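You operate a simulated robot arm through the tools that you are given. There is no shell and no other tool.

You are at the controls of a simulated robot arm. One attempt, no reset.

JOB
Seat stick two in the empty slot, fit fuse and pin, then connect the bus plug.
Fine: cream fuse in its holder, red pin in the pin bush; stick one and the post stay.

Only the result counts: the job must be done as asked and must still hold three seconds after the hand-in. Knocking over, shifting, dropping, spilling or breaking anything else fails it.

ROBOT AND FRAMES
A 6-joint arm with a two-finger parallel gripper, fixed in place. Base frame: the origin is on the floor under the middle of its stand, x ahead of it, y to its left, z up; the work surface is at about z = 82. Readings come in cm, rad, newtons and seconds.
With the tool pointing down near the work surface it reaches from about 26 to 68 cm from the base axis. Its first joint turns from -1.152 to 1.152 rad. Payload 2.9 kg.
The tool frame sits at the grasp point between the pads (the TCP): z along the fingers, y along the line on which they close. The tips reach 3 cm beyond it. The gripper opens to 11 cm. The fingers are 2 cm wide and 1 cm thick; the gripper's body (4.8 by 11.2 cm) begins 5.5 cm behind the TCP.
Orientation is that of the tool frame in the base frame, as a unit quaternion [x, y, z, w]. With the fingers straight down and closing along the base's y, the tool's x points along the base's -x, its y along +y and its z along -z.

CONTROLS
- The arm moves only by the tool drive_tool. Its argument "commands" is one flat list of numbers, 7 for each row, row after row: the shift along the tool's x, y, z in cm, then the turn, a rotation vector about the tool's x, y, z in rad, then the opening, from 0 (shut) to 1 (fully open). In form: [dx, dy, dz, ax, ay, az, fingers, dx, dy, dz, ax, ay, az, fingers, ...]. A call has 1 to 20 rows; each row shifts and turns the commanded pose from where the row before left it, along the tool's axes as they then stand. A row lasts 0.2 s, in which the tool goes at most 5 cm and 0.15 rad; a call with a longer step from one row to the next is refused whole, and so is a gripper value outside its range. Where a pose cannot be reached the arm comes as near as it can. A force on the tool above 40 N (or 10 N above the force at the start of the call, whichever is more), or a blocked arm, ends the call early, and 0.2 s more pass. The fingers move at their own pace (about 10.8 cm/s each) and stop on an object; they squeeze with about 29 N. The grip force told is the motor's: it shows also when the fingers shut on nothing. Time passes only in rows, and 0.2 s behind the last, so rows that do not move let the fingers close. It gives the time, the measured TCP pose, the force on the tool (base axes), the opening and the grip force at its end, in the units of the frame above (readings bear some noise), with the torque about the TCP (base axes, N m) and any sound that the robot's microphone picked up, and new pictures: "show" is both (left out), scene, wrist or none.
- Cameras (640 x 400 px; columns grow to the right, rows downward): "scene" is fixed at [7.67, 43.51, 137.95]; the picture's right is [-0.76, -0.65, 0.00], its down [-0.40, 0.46, -0.79] and it looks along [0.51, -0.60, -0.61] (base axes); focal length 309 px, centre (320, 200). "wrist" rides on the gripper at [7.2, 1.7, -10.3] in the tool frame; the picture's right is [-0.23, 0.97, 0.00], its down [-0.76, -0.18, -0.62] and it looks along [-0.61, -0.14, 0.78] (tool axes); focal length 222 px, centre (320, 200). There is no depth. A picture from a camera that has moved, and an enlarged one, comes with that camera's place and axes in the base frame and with its lens.
- enlarge(camera, box): a new picture of the part [left, top, right, bottom] of that camera's present view, enlarged. The clock stands still meanwhile.
- close_job(): hands the job in; it is judged then, once.

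Nothing tells you positions but the pictures and the camera data. Unless the task says otherwise, let go and move clear before handing in.

The tools are called as a command line: name --argument value ..., lists and objects as JSON in quotes. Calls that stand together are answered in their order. drive_tool: Moves the arm, as the interface text tells. Its arguments: {"type":"object","properties":{"commands":{"type":"array","items":{"type":"number"}},"show":{"type":"string","enum":["both","scene","wrist","none"]}},"required":["commands"]} The other tools are called the same way: enlarge (camera, box) takes an enlarged picture of a part of a camera's view; close_job () hands the job in.

At the start:

```text
time_s: 0.0
ee_pos: [35.99, -3.78, 110.14]
ee_rot: [-0.001, 1.0, 0.0, -0.001]
wrist_force: [0.2, -0.5, -0.7]
wrist_torque: [-0.04, 0.0, -0.02]
grip_width: 10.99
grasp_force: 0.1
```

scene: 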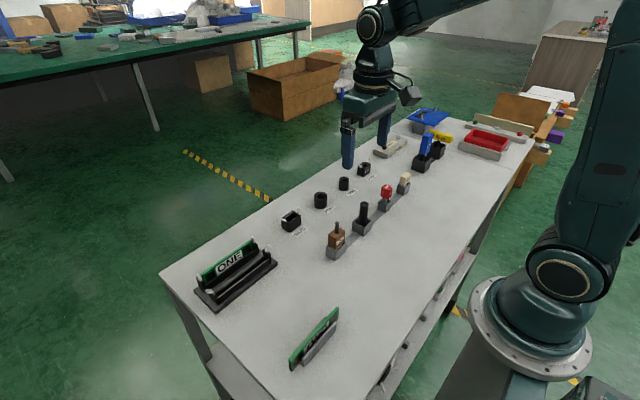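
wrist: 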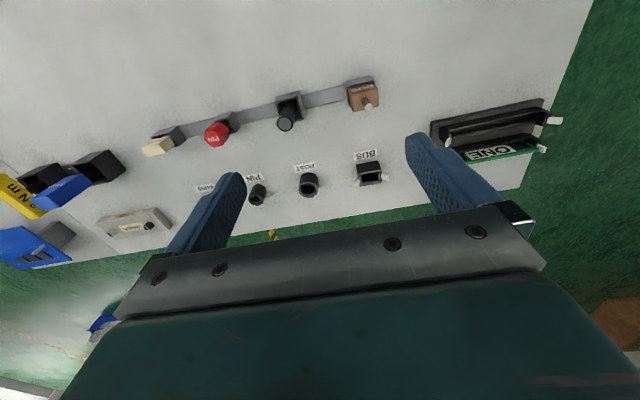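

I see a bench with a memory-slot base holding stick ONE, a second stick in a stand near the front, a row of parts (brown plug, black post, red pin, cream fuse) and a row of sockets (bus, post, pin, fuse). I'll enlarge the pictures first to find places.

enlarge --camera "scene" --box '[170, 220, 350, 380]'

enlarge --camera "scene" --box '[270, 150, 430, 270]'

enlarge --camera "scene" --box '[370, 90, 540, 200]'

enlarge --camera "wrist" --box '[120, 60, 400, 240]'

enlarge --camera "wrist" --box '[340, 60, 580, 220]'

```text
2.50 times, centred on (260, 300) of scene
camera zoom: at [7.67, 43.51, 137.95], right [-0.76, -0.65, 0.0], down [-0.4, 0.46, -0.79], along [0.51, -0.6, -0.61], focal length 772 px, centre (470, -50)
```

zoom: 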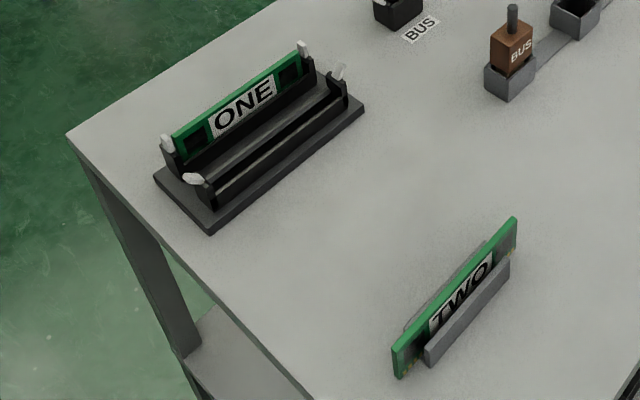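

```text
3.33 times, centred on (350, 210) of scene
camera zoom: at [7.67, 43.51, 137.95], right [-0.76, -0.65, 0.0], down [-0.4, 0.46, -0.79], along [0.51, -0.6, -0.61], focal length 1029 px, centre (220, 167)
```

zoom: 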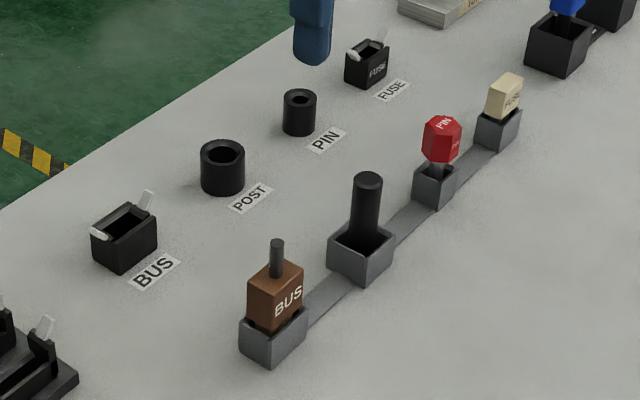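

```text
3.64 times, centred on (455, 145) of scene
camera zoom: at [7.67, 43.51, 137.95], right [-0.76, -0.65, 0.0], down [-0.4, 0.46, -0.79], along [0.51, -0.6, -0.61], focal length 1122 px, centre (-171, 400)
```

zoom: 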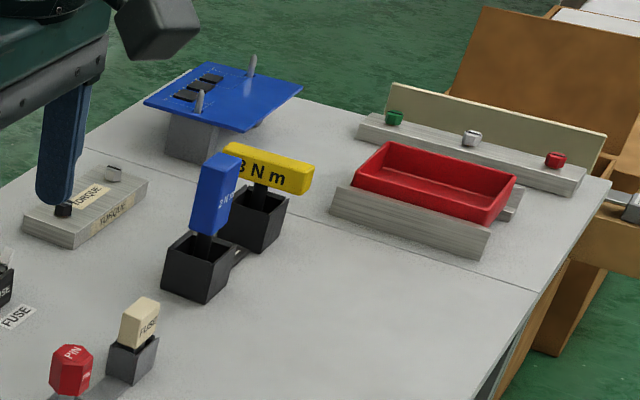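

```text
2.22 times, centred on (260, 150) of wrist
camera zoom: at [28.75, -2.07, 120.45], right [0.23, 0.97, 0.0], down [0.76, -0.18, 0.62], along [0.61, -0.14, -0.78], focal length 494 px, centre (453, 311)
```

zoom: 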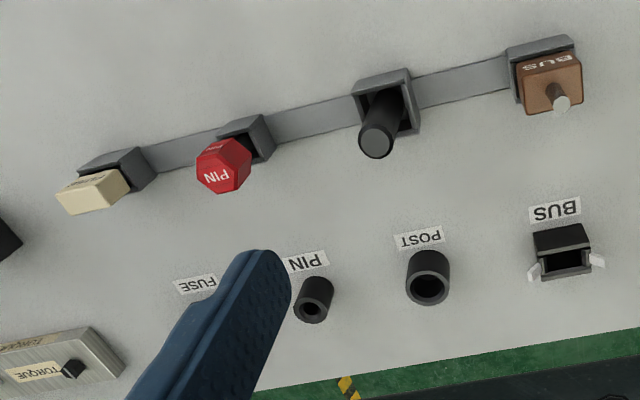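

```text
2.50 times, centred on (460, 140) of wrist
camera zoom: at [28.75, -2.07, 120.45], right [0.23, 0.97, 0.0], down [0.76, -0.18, 0.62], along [0.61, -0.14, -0.78], focal length 555 px, centre (-30, 350)
```

zoom: 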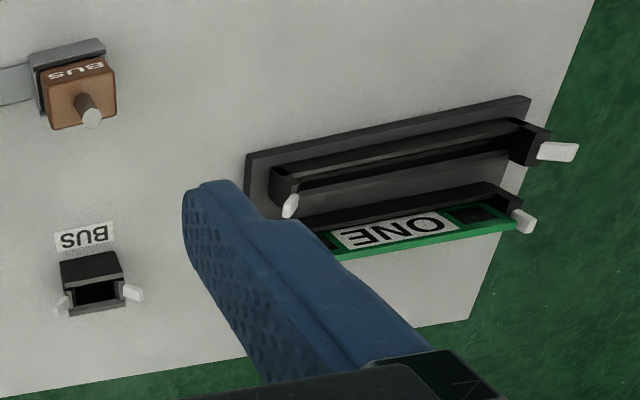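

The rows of parts (x≈38) and sockets (x≈52) run along base y. Stick TWO stands near (27, 22) and the empty slot is near (48, 22). I'll turn the fingers to close along x and look at stick TWO from nearby.

drive_tool --commands '[0, 0, 0, 0, 0, -0.1428, 1, 0, 0, 0, 0, 0, -0.1428, 1, 0, 0, 0, 0, 0, -0.1428, 1, 0, 0, 0, 0, 0, -0.1428, 1, 0, 0, 0, 0, 0, -0.1428, 1, 0, 0, 0, 0, 0, -0.1428, 1, 0, 0, 0, 0, 0, -0.1428, 1, 0, 0, 0, 0, 0, -0.1428, 1, 0, 0, 0, 0, 0, -0.1428, 1, 0, 0, 0, 0, 0, -0.1428, 1, 0, 0, 0, 0, 0, -0.1428, 1, -2.76, 1.8, 2.4, 0, 0, 0, 1, -2.76, 1.8, 2.4, 0, 0, 0, 1, -2.76, 1.8, 2.4, 0, 0, 0, 1, -2.76, 1.8, 2.4, 0, 0, 0, 1, -2.76, 1.8, 2.4, 0, 0, 0, 1, 0, 0, 0, 0, 0, 0, 1]'

```text
time_s: 3.6
ee_pos: [26.78, 9.81, 98.13]
ee_rot: [-0.707, 0.708, 0.0, 0.0]
wrist_force: [-0.2, 0.5, -0.4]
wrist_torque: [-0.01, -0.01, 0.03]
grip_width: 11.0
grasp_force: 0.1
camera wrist: at [25.17, 2.55, 108.37], right [-0.97, 0.23, 0.0], down [0.18, 0.76, 0.62], along [0.14, 0.61, -0.78], focal length 222 px, centre (320, 200)
```

scene: 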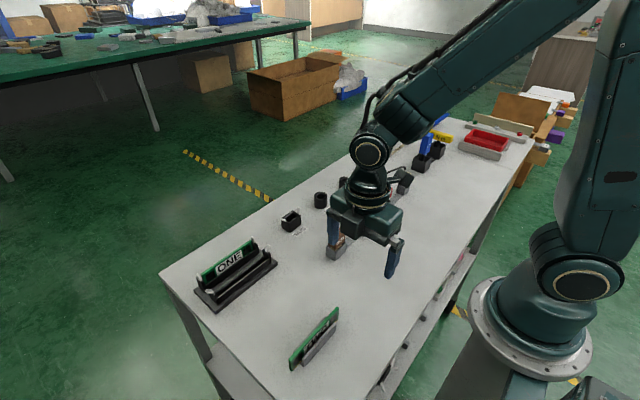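
wrist: 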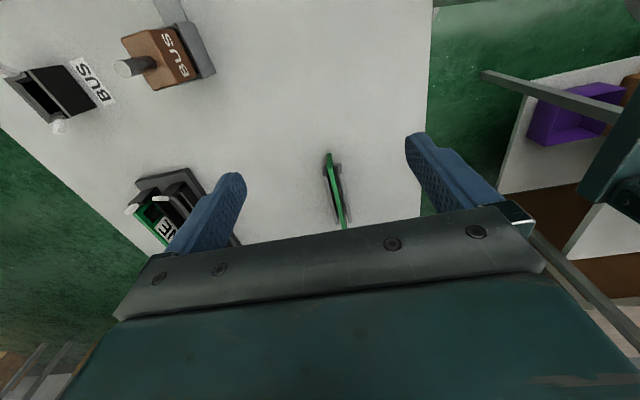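

The wrist camera sees the area behind and at the TCP, so I'll move forward over stick TWO to look straight onto it.

drive_tool --commands '[-3.4, 0, 1, 0, 0, 0, 1, -3.4, 0, 1, 0, 0, 0, 1, -3.4, 0, 1, 0, 0, 0, 1, 0, 0, 0, 0, 0, 0, 1]'

```text
time_s: 4.6
ee_pos: [26.96, 20.18, 95.19]
ee_rot: [0.707, -0.707, 0.001, 0.001]
wrist_force: [0.1, 0.3, -0.1]
wrist_torque: [0.03, 0.0, -0.02]
grip_width: 11.04
grasp_force: 0.1
camera wrist: at [25.25, 12.93, 105.48], right [-0.97, 0.23, 0.0], down [0.18, 0.76, 0.62], along [0.14, 0.61, -0.78], focal length 222 px, centre (320, 200)
```

scene: 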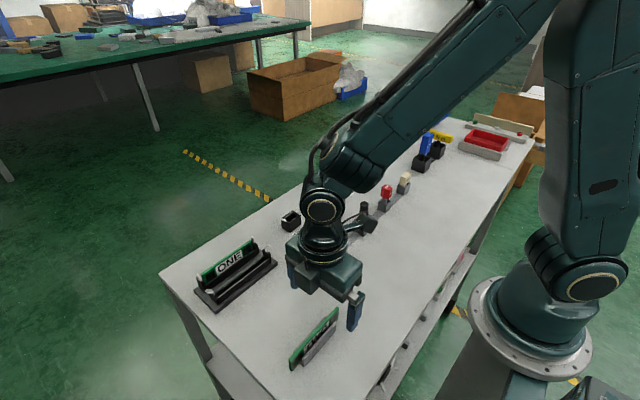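
wrist: 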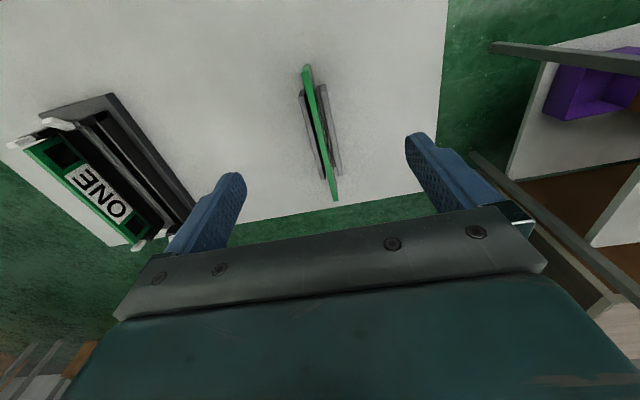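

enlarge --camera "wrist" --box '[240, 50, 400, 210]'

enlarge --camera "wrist" --box '[0, 80, 240, 260]'

enlarge --camera "scene" --box '[270, 290, 370, 380]'

enlarge --camera "scene" --box '[180, 230, 290, 320]'

```text
2.50 times, centred on (320, 130) of wrist
camera zoom: at [25.25, 12.93, 105.48], right [-0.97, 0.23, 0.0], down [0.18, 0.76, 0.62], along [0.14, 0.61, -0.78], focal length 555 px, centre (320, 375)
```

zoom: 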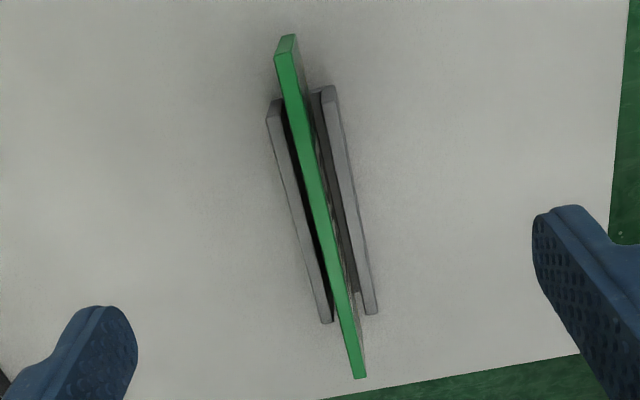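

```text
2.22 times, centred on (120, 170) of wrist
camera zoom: at [25.25, 12.93, 105.48], right [-0.97, 0.23, 0.0], down [0.18, 0.76, 0.62], along [0.14, 0.61, -0.78], focal length 494 px, centre (764, 267)
```

zoom: 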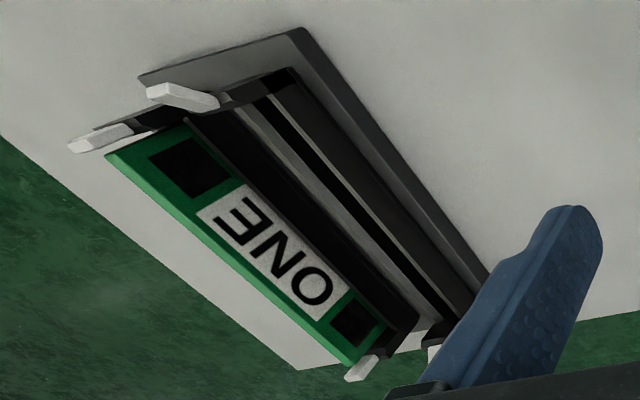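

```text
4.44 times, centred on (320, 335) of scene
camera zoom: at [7.67, 43.52, 137.95], right [-0.76, -0.65, 0.0], down [-0.4, 0.46, -0.79], along [0.51, -0.6, -0.61], focal length 1372 px, centre (320, -400)
```

zoom: 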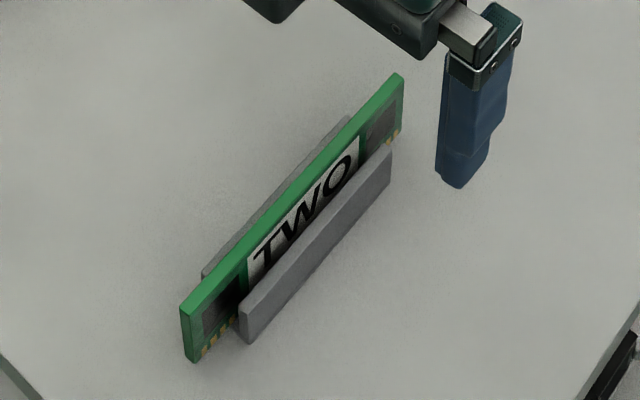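

```text
4.44 times, centred on (235, 275) of scene
camera zoom: at [7.67, 43.52, 137.95], right [-0.76, -0.65, 0.0], down [-0.4, 0.46, -0.79], along [0.51, -0.6, -0.61], focal length 1372 px, centre (698, -133)
```

zoom: 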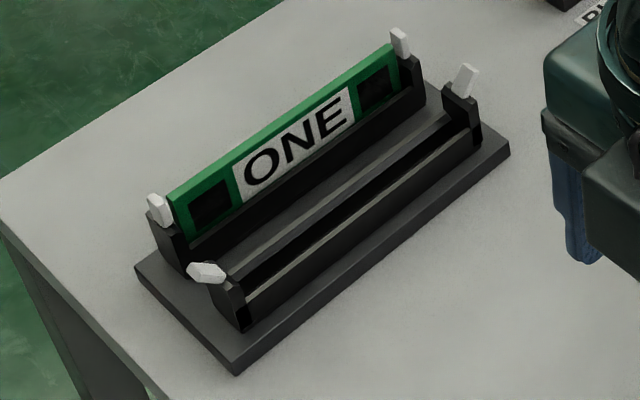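

enlarge --camera "scene" --box '[284, 335, 332, 375]'

enlarge --camera "scene" --box '[310, 295, 358, 335]'

enlarge --camera "wrist" --box '[290, 50, 354, 130]'

enlarge --camera "wrist" --box '[300, 130, 364, 210]'

```text
10.00 times, centred on (308, 355) of scene
camera zoom: at [7.67, 43.52, 137.95], right [-0.76, -0.65, 0.0], down [-0.4, 0.46, -0.79], along [0.51, -0.6, -0.61], focal length 3087 px, centre (440, -1350)
```

zoom: 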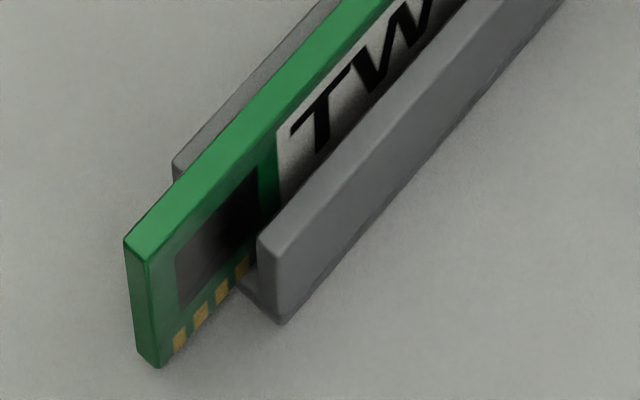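

```text
10.00 times, centred on (334, 315) of scene
camera zoom: at [7.67, 43.52, 137.95], right [-0.76, -0.65, 0.0], down [-0.4, 0.46, -0.79], along [0.51, -0.6, -0.61], focal length 3087 px, centre (180, -950)
```

zoom: 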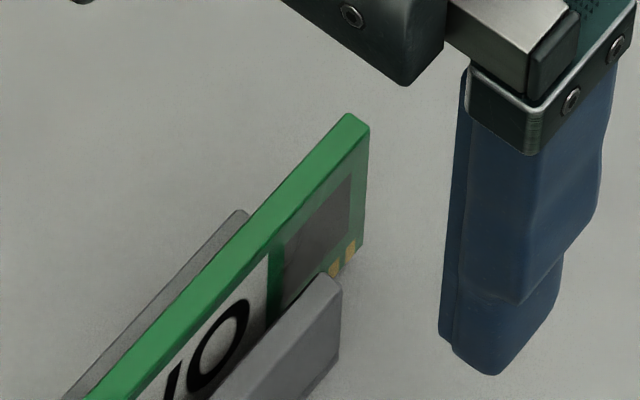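

```text
5.00 times, centred on (322, 90) of wrist
camera zoom: at [25.25, 12.93, 105.48], right [-0.97, 0.23, 0.0], down [0.18, 0.76, 0.62], along [0.14, 0.61, -0.78], focal length 1111 px, centre (310, 750)
```

zoom: 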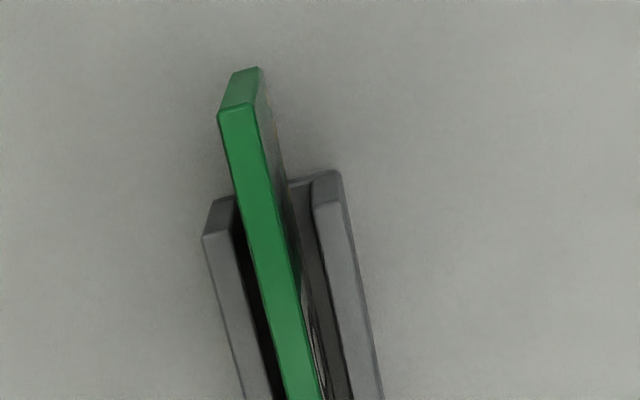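

```text
5.00 times, centred on (332, 170) of wrist
camera zoom: at [25.25, 12.93, 105.48], right [-0.97, 0.23, 0.0], down [0.18, 0.76, 0.62], along [0.14, 0.61, -0.78], focal length 1111 px, centre (260, 350)
```

zoom: 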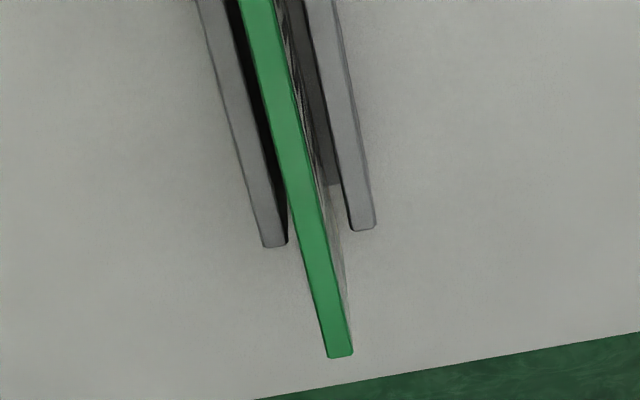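

Stick TWO sits at x≈27.0, y 15.6–28.5, top z≈85.9, with its rails reaching z≈84.1. Next I'll look at the empty slot from above before grasping anything.

drive_tool --commands '[0, -4.2, -0.8, 0, 0, 0, 1, 0, -4.2, -0.8, 0, 0, 0, 1, 0, -4.2, -0.8, 0, 0, 0, 1, 0, -4.2, -0.8, 0, 0, 0, 1, 0, -4.2, -0.8, 0, 0, 0, 1, 0, 0, 0, 0, 0, 0, 1]'

```text
time_s: 6.0
ee_pos: [48.19, 20.54, 99.21]
ee_rot: [-0.707, 0.708, 0.0, 0.001]
wrist_force: [0.0, -0.5, 1.0]
wrist_torque: [0.0, 0.01, 0.0]
grip_width: 10.98
grasp_force: 0.1
camera wrist: at [46.44, 13.19, 109.48], right [-0.97, 0.23, 0.0], down [0.18, 0.76, 0.62], along [0.14, 0.61, -0.78], focal length 222 px, centre (320, 200)
```

scene: 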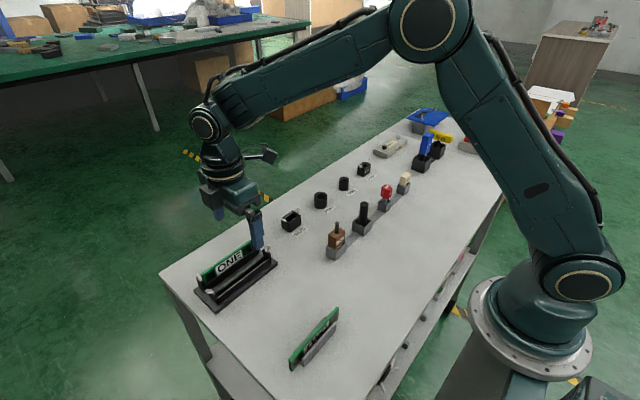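
wrist: 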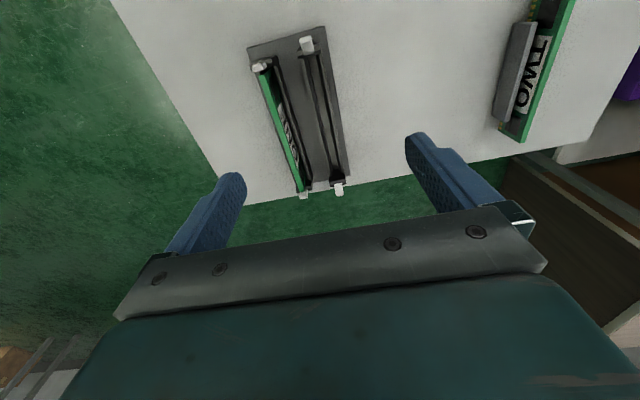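

enlarge --camera "wrist" --box '[240, 25, 368, 105]'

enlarge --camera "wrist" --box '[250, 125, 378, 205]'

enlarge --camera "wrist" --box '[490, 0, 590, 150]'

```text
5.00 times, centred on (304, 65) of wrist
camera zoom: at [46.44, 13.19, 109.48], right [-0.97, 0.23, 0.0], down [0.18, 0.76, 0.62], along [0.14, 0.61, -0.78], focal length 1111 px, centre (400, 875)
```

zoom: 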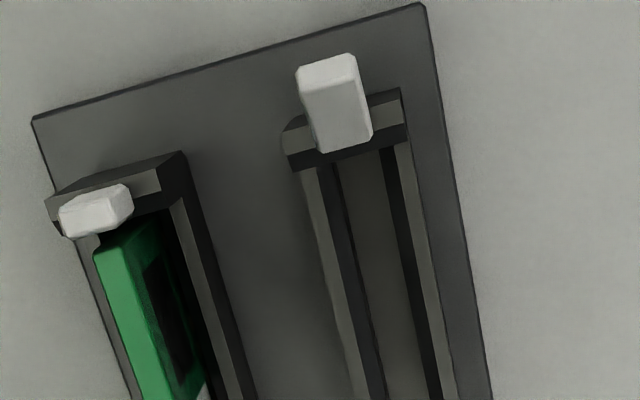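

```text
5.00 times, centred on (314, 165) of wrist
camera zoom: at [46.44, 13.19, 109.48], right [-0.97, 0.23, 0.0], down [0.18, 0.76, 0.62], along [0.14, 0.61, -0.78], focal length 1111 px, centre (350, 375)
```

zoom: 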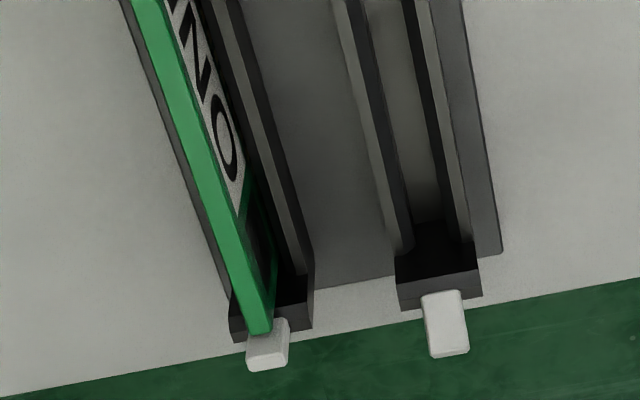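

```text
2.67 times, centred on (540, 75) of wrist
camera zoom: at [46.44, 13.19, 109.48], right [-0.97, 0.23, 0.0], down [0.18, 0.76, 0.62], along [0.14, 0.61, -0.78], focal length 592 px, centre (-267, 533)
```

zoom: 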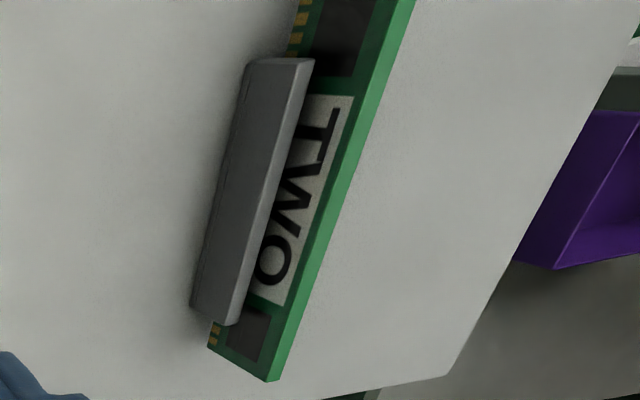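

enlarge --camera "wrist" --box '[300, 60, 348, 90]'

enlarge --camera "wrist" --box '[310, 160, 358, 190]'

enlarge --camera "scene" --box '[190, 270, 240, 310]'

enlarge --camera "scene" --box '[240, 230, 290, 270]'

```text
13.33 times, centred on (324, 75) of wrist
camera zoom: at [46.44, 13.19, 109.48], right [-0.97, 0.23, 0.0], down [0.18, 0.76, 0.62], along [0.14, 0.61, -0.78], focal length 2962 px, centre (267, 1867)
```

zoom: 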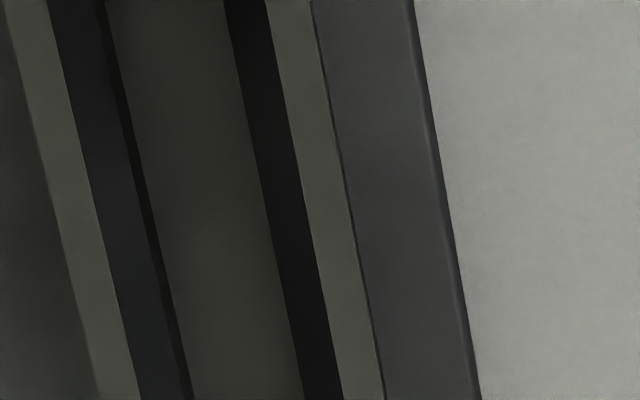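

```text
13.33 times, centred on (334, 175) of wrist
camera zoom: at [46.44, 13.19, 109.48], right [-0.97, 0.23, 0.0], down [0.18, 0.76, 0.62], along [0.14, 0.61, -0.78], focal length 2962 px, centre (133, 533)
```

zoom: 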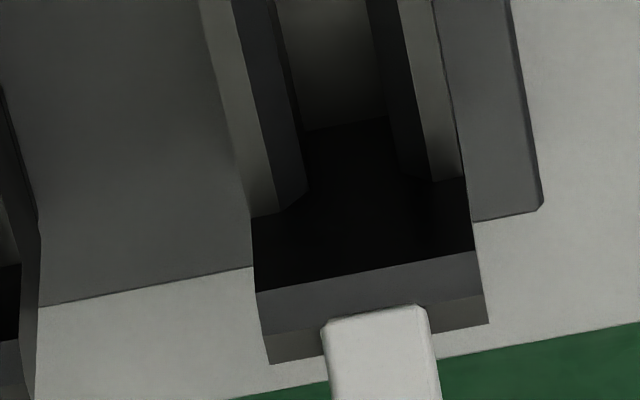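

```text
10.00 times, centred on (215, 290) of scene
camera zoom: at [7.67, 43.51, 137.95], right [-0.76, -0.65, 0.0], down [-0.4, 0.46, -0.79], along [0.51, -0.6, -0.61], focal length 3087 px, centre (1370, -700)
```

zoom: 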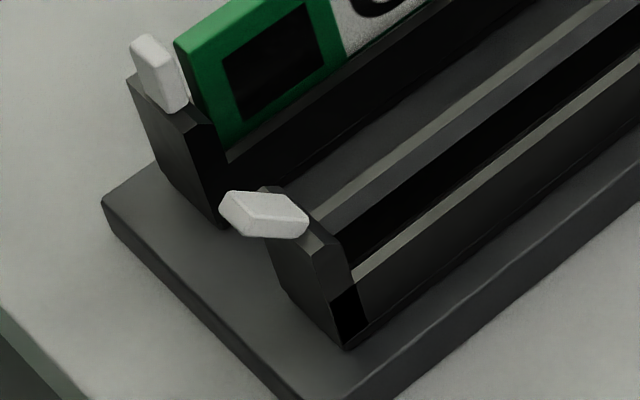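

```text
10.00 times, centred on (265, 250) of scene
camera zoom: at [7.67, 43.51, 137.95], right [-0.76, -0.65, 0.0], down [-0.4, 0.46, -0.79], along [0.51, -0.6, -0.61], focal length 3087 px, centre (870, -300)
```

zoom: 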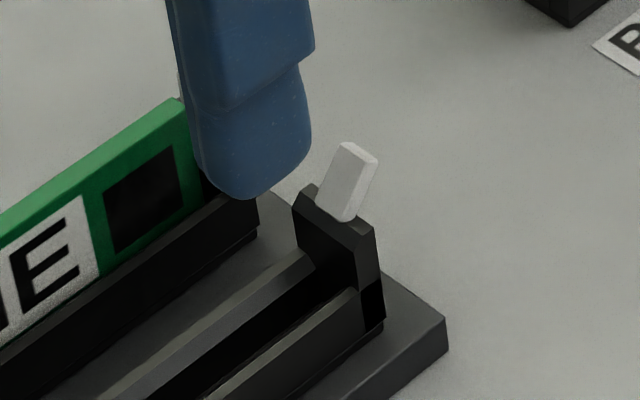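

The empty slot's centre line is about x≈47.85, y≈22.0, with rail tops near z≈84.6; ONE's seated top is near z≈87.6. I'll return to stick TWO and stop just above it to check alignment.

drive_tool --commands '[-0.3, 4.222, 0.8, 0, 0, 0, 1, -0.3, 4.222, 0.8, 0, 0, 0, 1, -0.3, 4.222, 0.8, 0, 0, 0, 1, -0.3, 4.222, 0.8, 0, 0, 0, 1, -0.3, 4.222, 0.8, 0, 0, 0, 1, 0, 0, 2, 0, 0, 0, 0.5, 0, 0, 2, 0, 0, 0, 0.5, 0, 0, 0, 0, 0, 0, 0.5, 0, 0, 0, 0, 0, 0, 0.5]'

drive_tool --commands '[0, 0, 0, 0, 0, 0, 0.5]' --show "none"

drive_tool --commands '[0, 0, 0, 0, 0, 0, 0.5]' --show "none"

```text
time_s: 8.0
ee_pos: [27.07, 21.79, 91.0]
ee_rot: [0.707, -0.707, 0.0, -0.001]
wrist_force: [0.1, -0.5, 0.0]
wrist_torque: [-0.01, -0.04, 0.0]
grip_width: 5.5
grasp_force: 0.2
camera wrist: at [25.31, 14.51, 101.39], right [-0.97, 0.23, 0.0], down [0.18, 0.76, 0.62], along [0.14, 0.61, -0.78], focal length 222 px, centre (320, 200)
```

scene: 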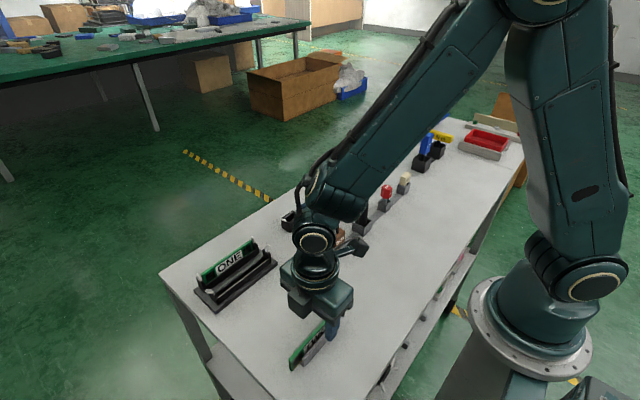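
wrist: 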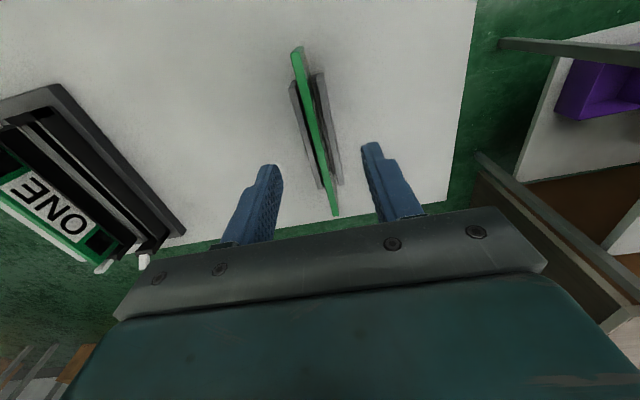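

```text
time_s: 8.4
ee_pos: [27.02, 21.83, 91.06]
ee_rot: [0.707, -0.707, 0.0, 0.0]
wrist_force: [0.5, 0.6, 0.2]
wrist_torque: [0.0, -0.03, 0.01]
grip_width: 5.48
grasp_force: 0.1
```

```text
time_s: 8.8
ee_pos: [27.05, 21.82, 91.12]
ee_rot: [0.707, -0.707, 0.0, 0.0]
wrist_force: [0.3, 0.9, -0.4]
wrist_torque: [-0.01, 0.02, -0.01]
grip_width: 5.47
grasp_force: 0.0
```

enlarge --camera "wrist" --box '[220, 40, 420, 220]'

enlarge --camera "scene" --box '[280, 290, 360, 375]'

```text
2.22 times, centred on (320, 130) of wrist
camera zoom: at [25.31, 14.52, 101.41], right [-0.97, 0.23, 0.0], down [0.18, 0.76, 0.62], along [0.14, 0.61, -0.78], focal length 494 px, centre (320, 356)
```

zoom: 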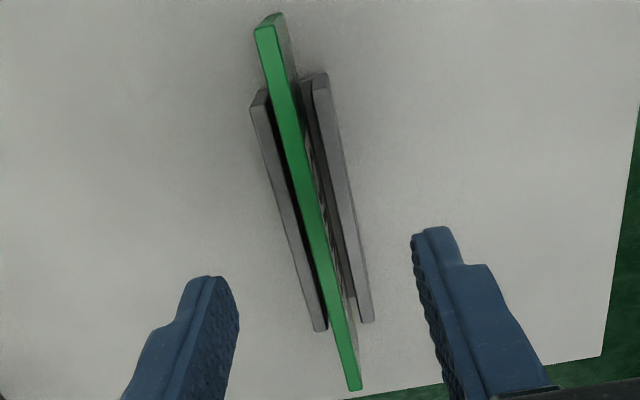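

```text
4.71 times, centred on (320, 332) of scene
camera zoom: at [7.67, 43.51, 137.95], right [-0.76, -0.65, 0.0], down [-0.4, 0.46, -0.79], along [0.51, -0.6, -0.61], focal length 1453 px, centre (320, -424)
```

zoom: 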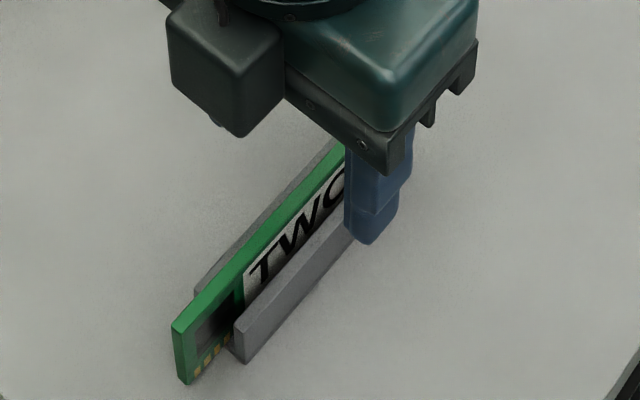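

Stick TWO is centred at (27.1, 22.05). I'll correct y by 0.25 cm, go down so the tips stop just above the rails, and close.

drive_tool --commands '[-0.25, -0.05, 0.85, 0, 0, 0, 0.5, 0, 0, 0.9, 0, 0, 0, 0.5, 0, 0, 0.9, 0, 0, 0, 0.5, 0, 0, 0.9, 0, 0, 0, 0.5, 0, 0, 0, 0, 0, 0, 0.5]'

```text
time_s: 10.0
ee_pos: [26.97, 22.02, 87.55]
ee_rot: [-0.707, 0.707, 0.0, 0.001]
wrist_force: [-0.4, -0.1, 0.1]
wrist_torque: [0.0, 0.03, -0.01]
grip_width: 5.46
grasp_force: 0.1
camera wrist: at [25.32, 14.75, 97.87], right [-0.97, 0.23, 0.0], down [0.18, 0.76, 0.62], along [0.14, 0.61, -0.78], focal length 222 px, centre (320, 200)
```

scene: 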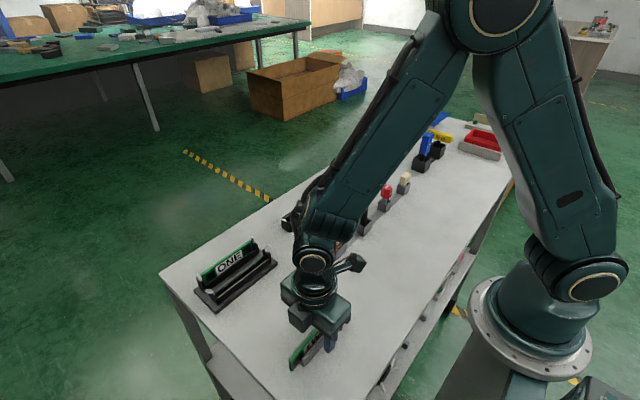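
wrist: 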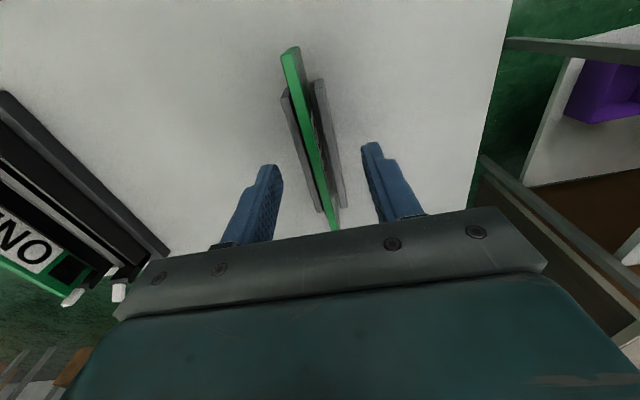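

drive_tool --commands '[0, 0, 0, 0, 0, 0, 0.2, 0, 0, 0, 0, 0, 0, 0.1, 0, 0, 0, 0, 0, 0, 0, 0, 0, 0, 0, 0, 0, 0, 0, 0, 0, 0, 0, 0, 0]'

enlarge --camera "wrist" --box '[220, 40, 420, 240]'

enlarge --camera "scene" --box '[280, 290, 360, 375]'

```text
time_s: 11.2
ee_pos: [27.02, 22.04, 87.48]
ee_rot: [-0.707, 0.708, 0.0, 0.0]
wrist_force: [1.4, -0.4, -6.2]
wrist_torque: [0.06, -0.03, 0.09]
grip_width: 2.57
grasp_force: 45.3
camera wrist: at [25.33, 14.75, 97.88], right [-0.97, 0.23, 0.0], down [0.18, 0.76, 0.62], along [0.14, 0.61, -0.78], focal length 222 px, centre (320, 200)
```

scene: 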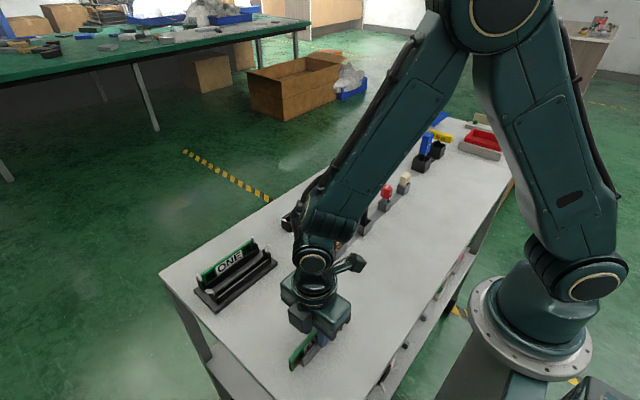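
wrist: 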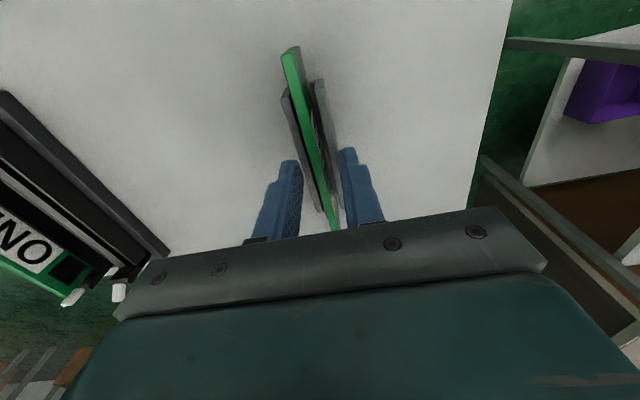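

```text
2.00 times, centred on (320, 140) of wrist
camera zoom: at [25.33, 14.75, 97.88], right [-0.97, 0.23, 0.0], down [0.18, 0.76, 0.62], along [0.14, 0.61, -0.78], focal length 444 px, centre (320, 320)
```

zoom: 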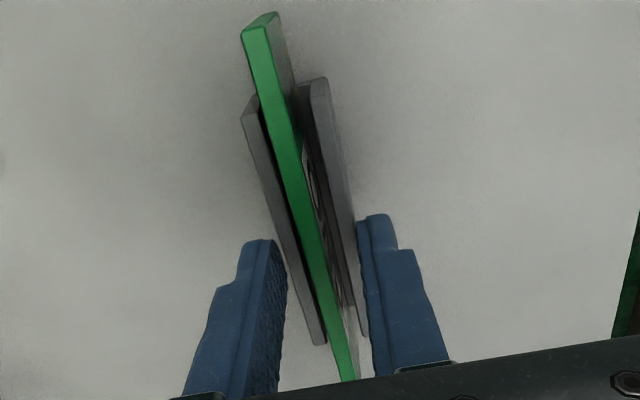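

```text
4.71 times, centred on (320, 332) of scene
camera zoom: at [7.68, 43.52, 137.95], right [-0.76, -0.65, 0.0], down [-0.4, 0.46, -0.79], along [0.51, -0.6, -0.61], focal length 1453 px, centre (320, -424)
```

zoom: 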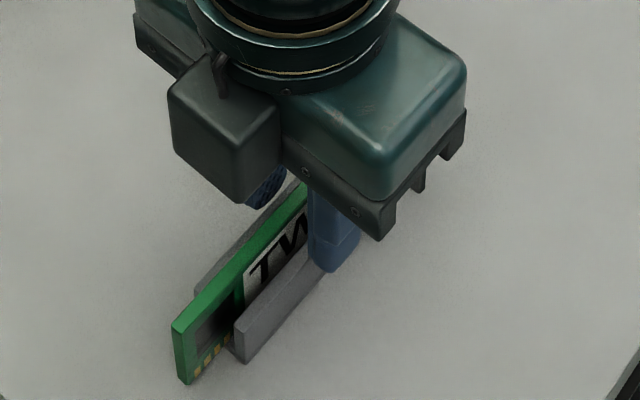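

The fingers closed to 2.57 cm, which is the rail width, so the tips were below the rail tops. I'll open, raise a bit and try again.

drive_tool --commands '[0, 0, 0, 0, 0, 0, 0.4, 0, 0, 0, 0, 0, 0, 0.4, 0, 0, -0.25, 0, 0, 0, 0.4, 0, 0, -0.25, 0, 0, 0, 0.4, 0, 0, 0, 0, 0, 0, 0.4, 0, 0, 0, 0, 0, 0, 0.25, 0, 0, 0, 0, 0, 0, 0.1, 0, 0, 0, 0, 0, 0, 0, 0, 0, 0, 0, 0, 0, 0]'

enlarge --camera "scene" --box '[280, 290, 360, 375]'

```text
time_s: 13.2
ee_pos: [26.96, 21.99, 88.15]
ee_rot: [0.707, -0.707, 0.0, 0.0]
wrist_force: [0.8, -0.9, -0.2]
wrist_torque: [-0.01, 0.02, 0.04]
grip_width: 0.48
grasp_force: 29.4
camera wrist: at [25.26, 14.77, 98.39], right [-0.97, 0.23, 0.0], down [0.18, 0.76, 0.62], along [0.14, 0.61, -0.78], focal length 222 px, centre (320, 200)
```

scene: 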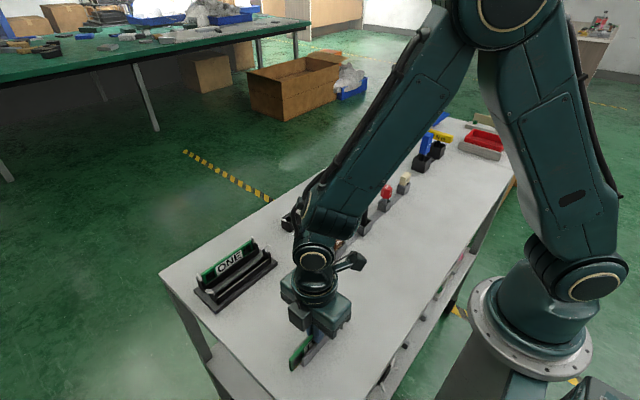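
wrist: 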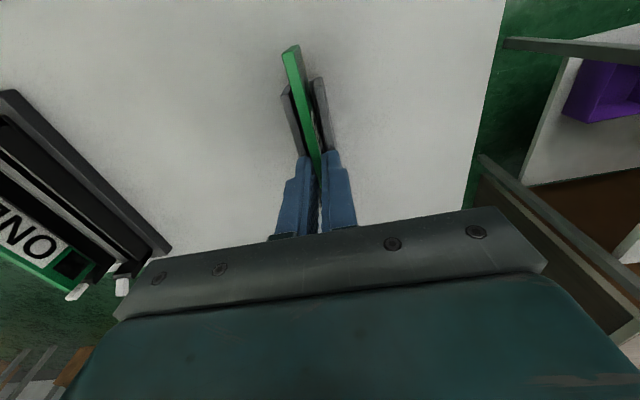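

```text
4.71 times, centred on (320, 332) of scene
camera zoom: at [7.67, 43.51, 137.95], right [-0.76, -0.65, 0.0], down [-0.4, 0.46, -0.79], along [0.51, -0.6, -0.61], focal length 1453 px, centre (320, -424)
```

zoom: 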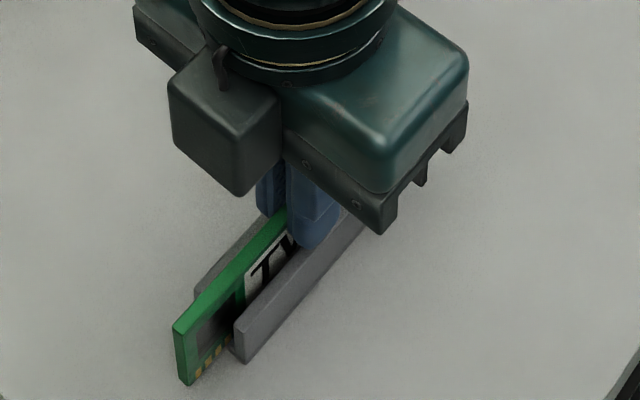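

The grip is now 0.48 cm wide, on the board itself. I'll lift it straight up.

drive_tool --commands '[0, 0, -0.4, 0, 0, 0, 0, 0, 0, -0.8, 0, 0, 0, 0, 0, 0, -1.5, 0, 0, 0, 0, 0, 0, -2, 0, 0, 0, 0, 0, 0, -2.2, 0, 0, 0, 0, 0, 0, -2.2, 0, 0, 0, 0, 0, 0, 0, 0, 0, 0, 0, 0, 0, 0, 0, 0, 0, 0]'

enlarge --camera "scene" --box '[260, 260, 380, 375]'

enlarge --camera "wrist" --box '[220, 40, 420, 240]'

```text
time_s: 15.0
ee_pos: [26.96, 22.12, 97.22]
ee_rot: [0.707, -0.707, 0.0, 0.001]
wrist_force: [0.1, 0.3, 0.1]
wrist_torque: [0.0, 0.0, 0.0]
grip_width: 0.5
grasp_force: 29.7
camera wrist: at [25.29, 14.77, 107.5], right [-0.97, 0.23, 0.0], down [0.18, 0.76, 0.62], along [0.14, 0.61, -0.78], focal length 222 px, centre (320, 200)
```

scene: 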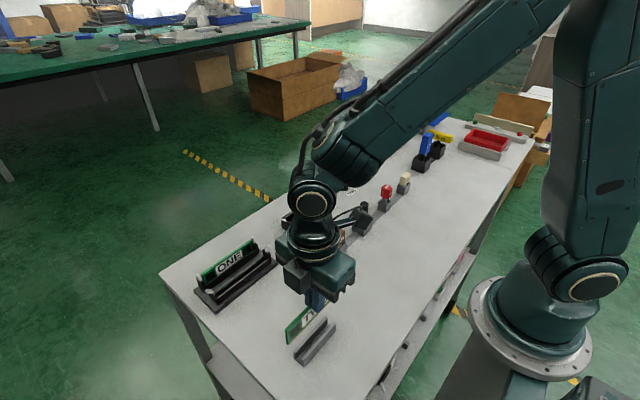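
wrist: 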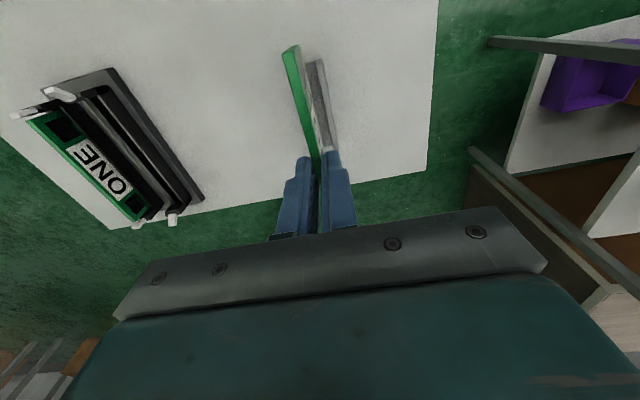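

```text
3.48 times, centred on (320, 318) of scene
camera zoom: at [7.67, 43.51, 137.95], right [-0.76, -0.65, 0.0], down [-0.4, 0.46, -0.79], along [0.51, -0.6, -0.61], focal length 1074 px, centre (320, -209)
```

zoom: 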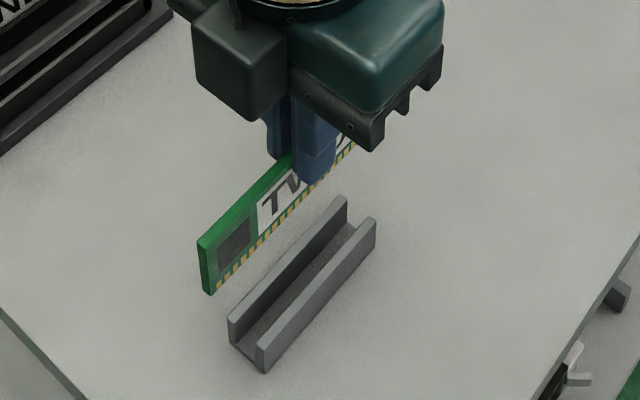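

```text
2.00 times, centred on (320, 140) of wrist
camera zoom: at [25.29, 14.77, 107.5], right [-0.97, 0.23, 0.0], down [0.18, 0.76, 0.62], along [0.14, 0.61, -0.78], focal length 444 px, centre (320, 320)
```

zoom: 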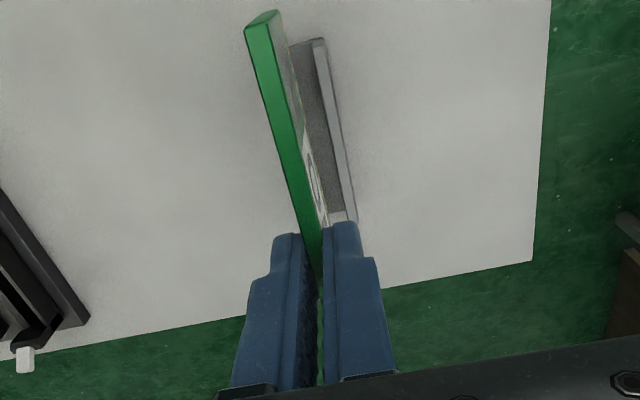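

The stick hangs level in the grip. I'll carry it over the slot at x≈47.85, staying above the latches.

drive_tool --commands '[0, -2.0, -0.8, 0, 0, 0, 0, 0, -4, 0, 0, 0, 0, 0, 0, -4, 0, 0, 0, 0, 0, 0, -4, 0, 0, 0, 0, 0, 0, -4, 0, 0, 0, 0, 0, 0, -2.4, 0, 0, 0, 0, 0, 0, -0.45, 0, 0, 0, 0, 0, 0, 0, 0, 0, 0, 0, 0, 0, 0, 0, 0, 0, 0, 0]'

drive_tool --commands '[0, 0, 0, 0, 0, 0, 0]' --show "none"

enlarge --camera "wrist" --box '[240, 20, 400, 220]'

enlarge --camera "scene" --box '[180, 210, 300, 320]'

```text
time_s: 17.0
ee_pos: [47.68, 21.94, 98.01]
ee_rot: [0.707, -0.707, 0.0, -0.001]
wrist_force: [-0.3, 0.8, 0.4]
wrist_torque: [0.01, 0.03, 0.02]
grip_width: 0.51
grasp_force: 29.0
camera wrist: at [46.05, 14.66, 108.33], right [-0.97, 0.23, 0.0], down [0.18, 0.76, 0.62], along [0.14, 0.61, -0.78], focal length 222 px, centre (320, 200)
```

scene: 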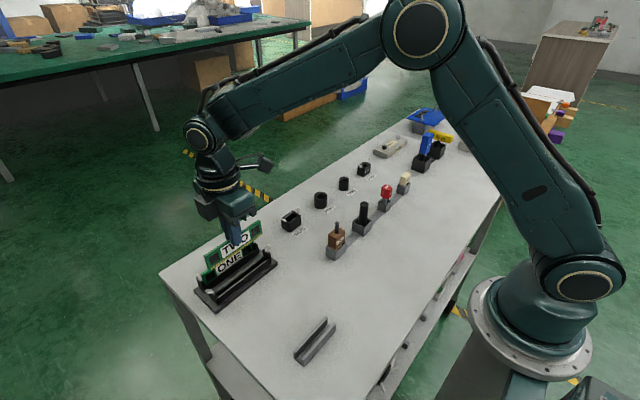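
wrist: 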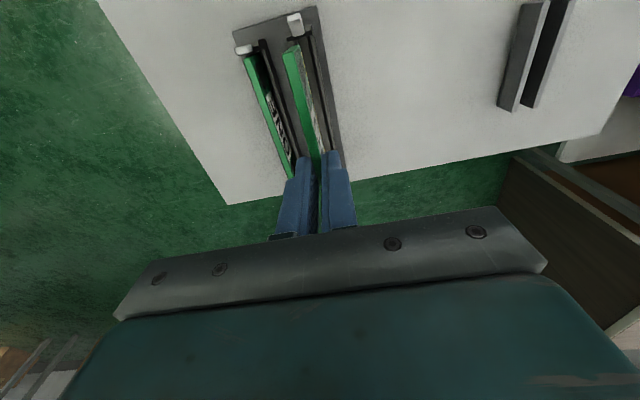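

```text
time_s: 17.4
ee_pos: [47.69, 21.96, 97.98]
ee_rot: [0.707, -0.707, 0.0, 0.0]
wrist_force: [-0.7, 0.8, 0.6]
wrist_torque: [-0.02, -0.01, -0.01]
grip_width: 0.48
grasp_force: 28.9
```

```text
2.00 times, centred on (320, 120) of wrist
camera zoom: at [46.04, 14.67, 108.34], right [-0.97, 0.23, 0.0], down [0.18, 0.76, 0.62], along [0.14, 0.61, -0.78], focal length 444 px, centre (320, 360)
```

zoom: 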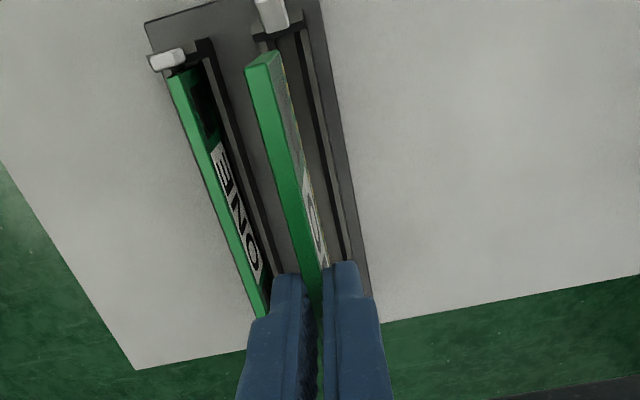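

```text
3.64 times, centred on (240, 265) of scene
camera zoom: at [7.67, 43.51, 137.95], right [-0.76, -0.65, 0.0], down [-0.4, 0.46, -0.79], along [0.51, -0.6, -0.61], focal length 1122 px, centre (611, -36)
```

zoom: 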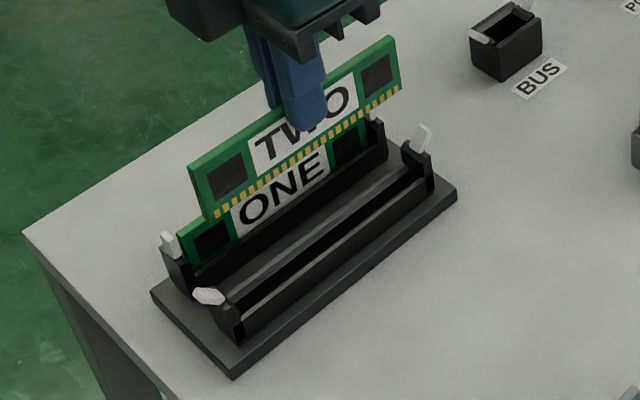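

drive_tool --commands '[0, -0.16, 1.0, 0, 0, 0, 0, 0, 0, 1.5, 0, 0, 0, 0, 0, 0, 1.5, 0, 0, 0, 0, 0, 0, 0, 0, 0, 0, 0, 0, 0, 0, 0, 0, 0, 0]' --show "none"

enlarge --camera "wrist" --box '[240, 0, 368, 80]'

enlarge --camera "scene" --box '[180, 260, 250, 310]'

enlarge --camera "scene" --box '[230, 225, 300, 275]'

```text
time_s: 18.6
ee_pos: [47.98, 22.0, 94.05]
ee_rot: [-0.707, 0.707, 0.0, 0.0]
wrist_force: [-0.4, -0.7, -0.9]
wrist_torque: [0.01, 0.0, -0.01]
grip_width: 0.45
grasp_force: 29.1
```

```text
5.00 times, centred on (304, 40) of wrist
camera zoom: at [46.23, 14.68, 104.32], right [-0.97, 0.23, 0.0], down [0.18, 0.76, 0.62], along [0.14, 0.61, -0.78], focal length 1111 px, centre (400, 1000)
```

zoom: 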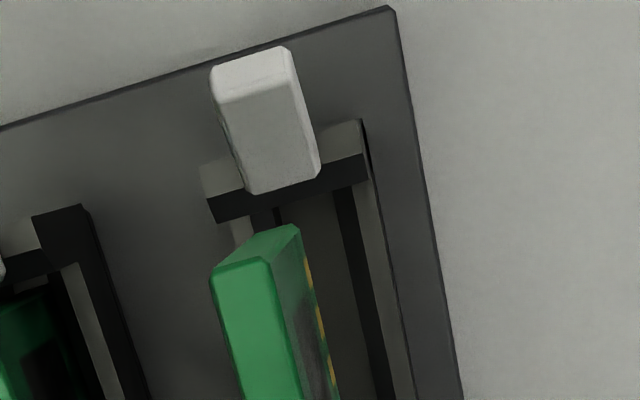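

```text
8.00 times, centred on (215, 285) of scene
camera zoom: at [7.67, 43.51, 137.95], right [-0.76, -0.65, 0.0], down [-0.4, 0.46, -0.79], along [0.51, -0.6, -0.61], focal length 2469 px, centre (1160, -480)
```

zoom: 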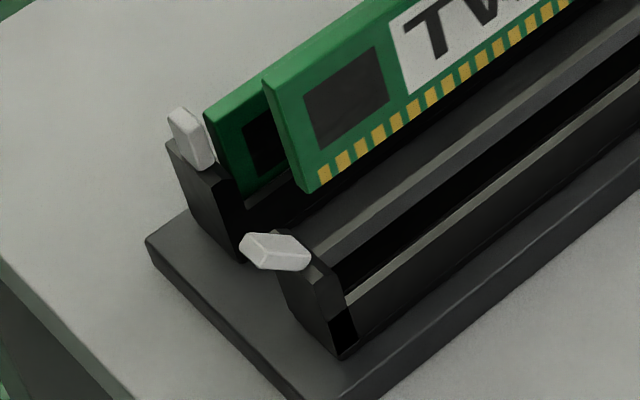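

```text
8.00 times, centred on (265, 250) of scene
camera zoom: at [7.67, 43.51, 137.95], right [-0.76, -0.65, 0.0], down [-0.4, 0.46, -0.79], along [0.51, -0.6, -0.61], focal length 2469 px, centre (760, -200)
```

zoom: 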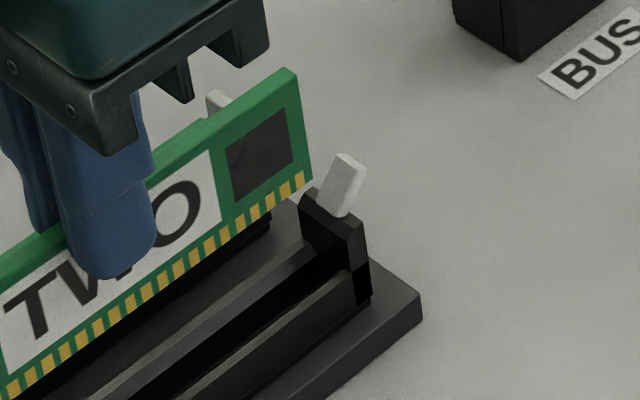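

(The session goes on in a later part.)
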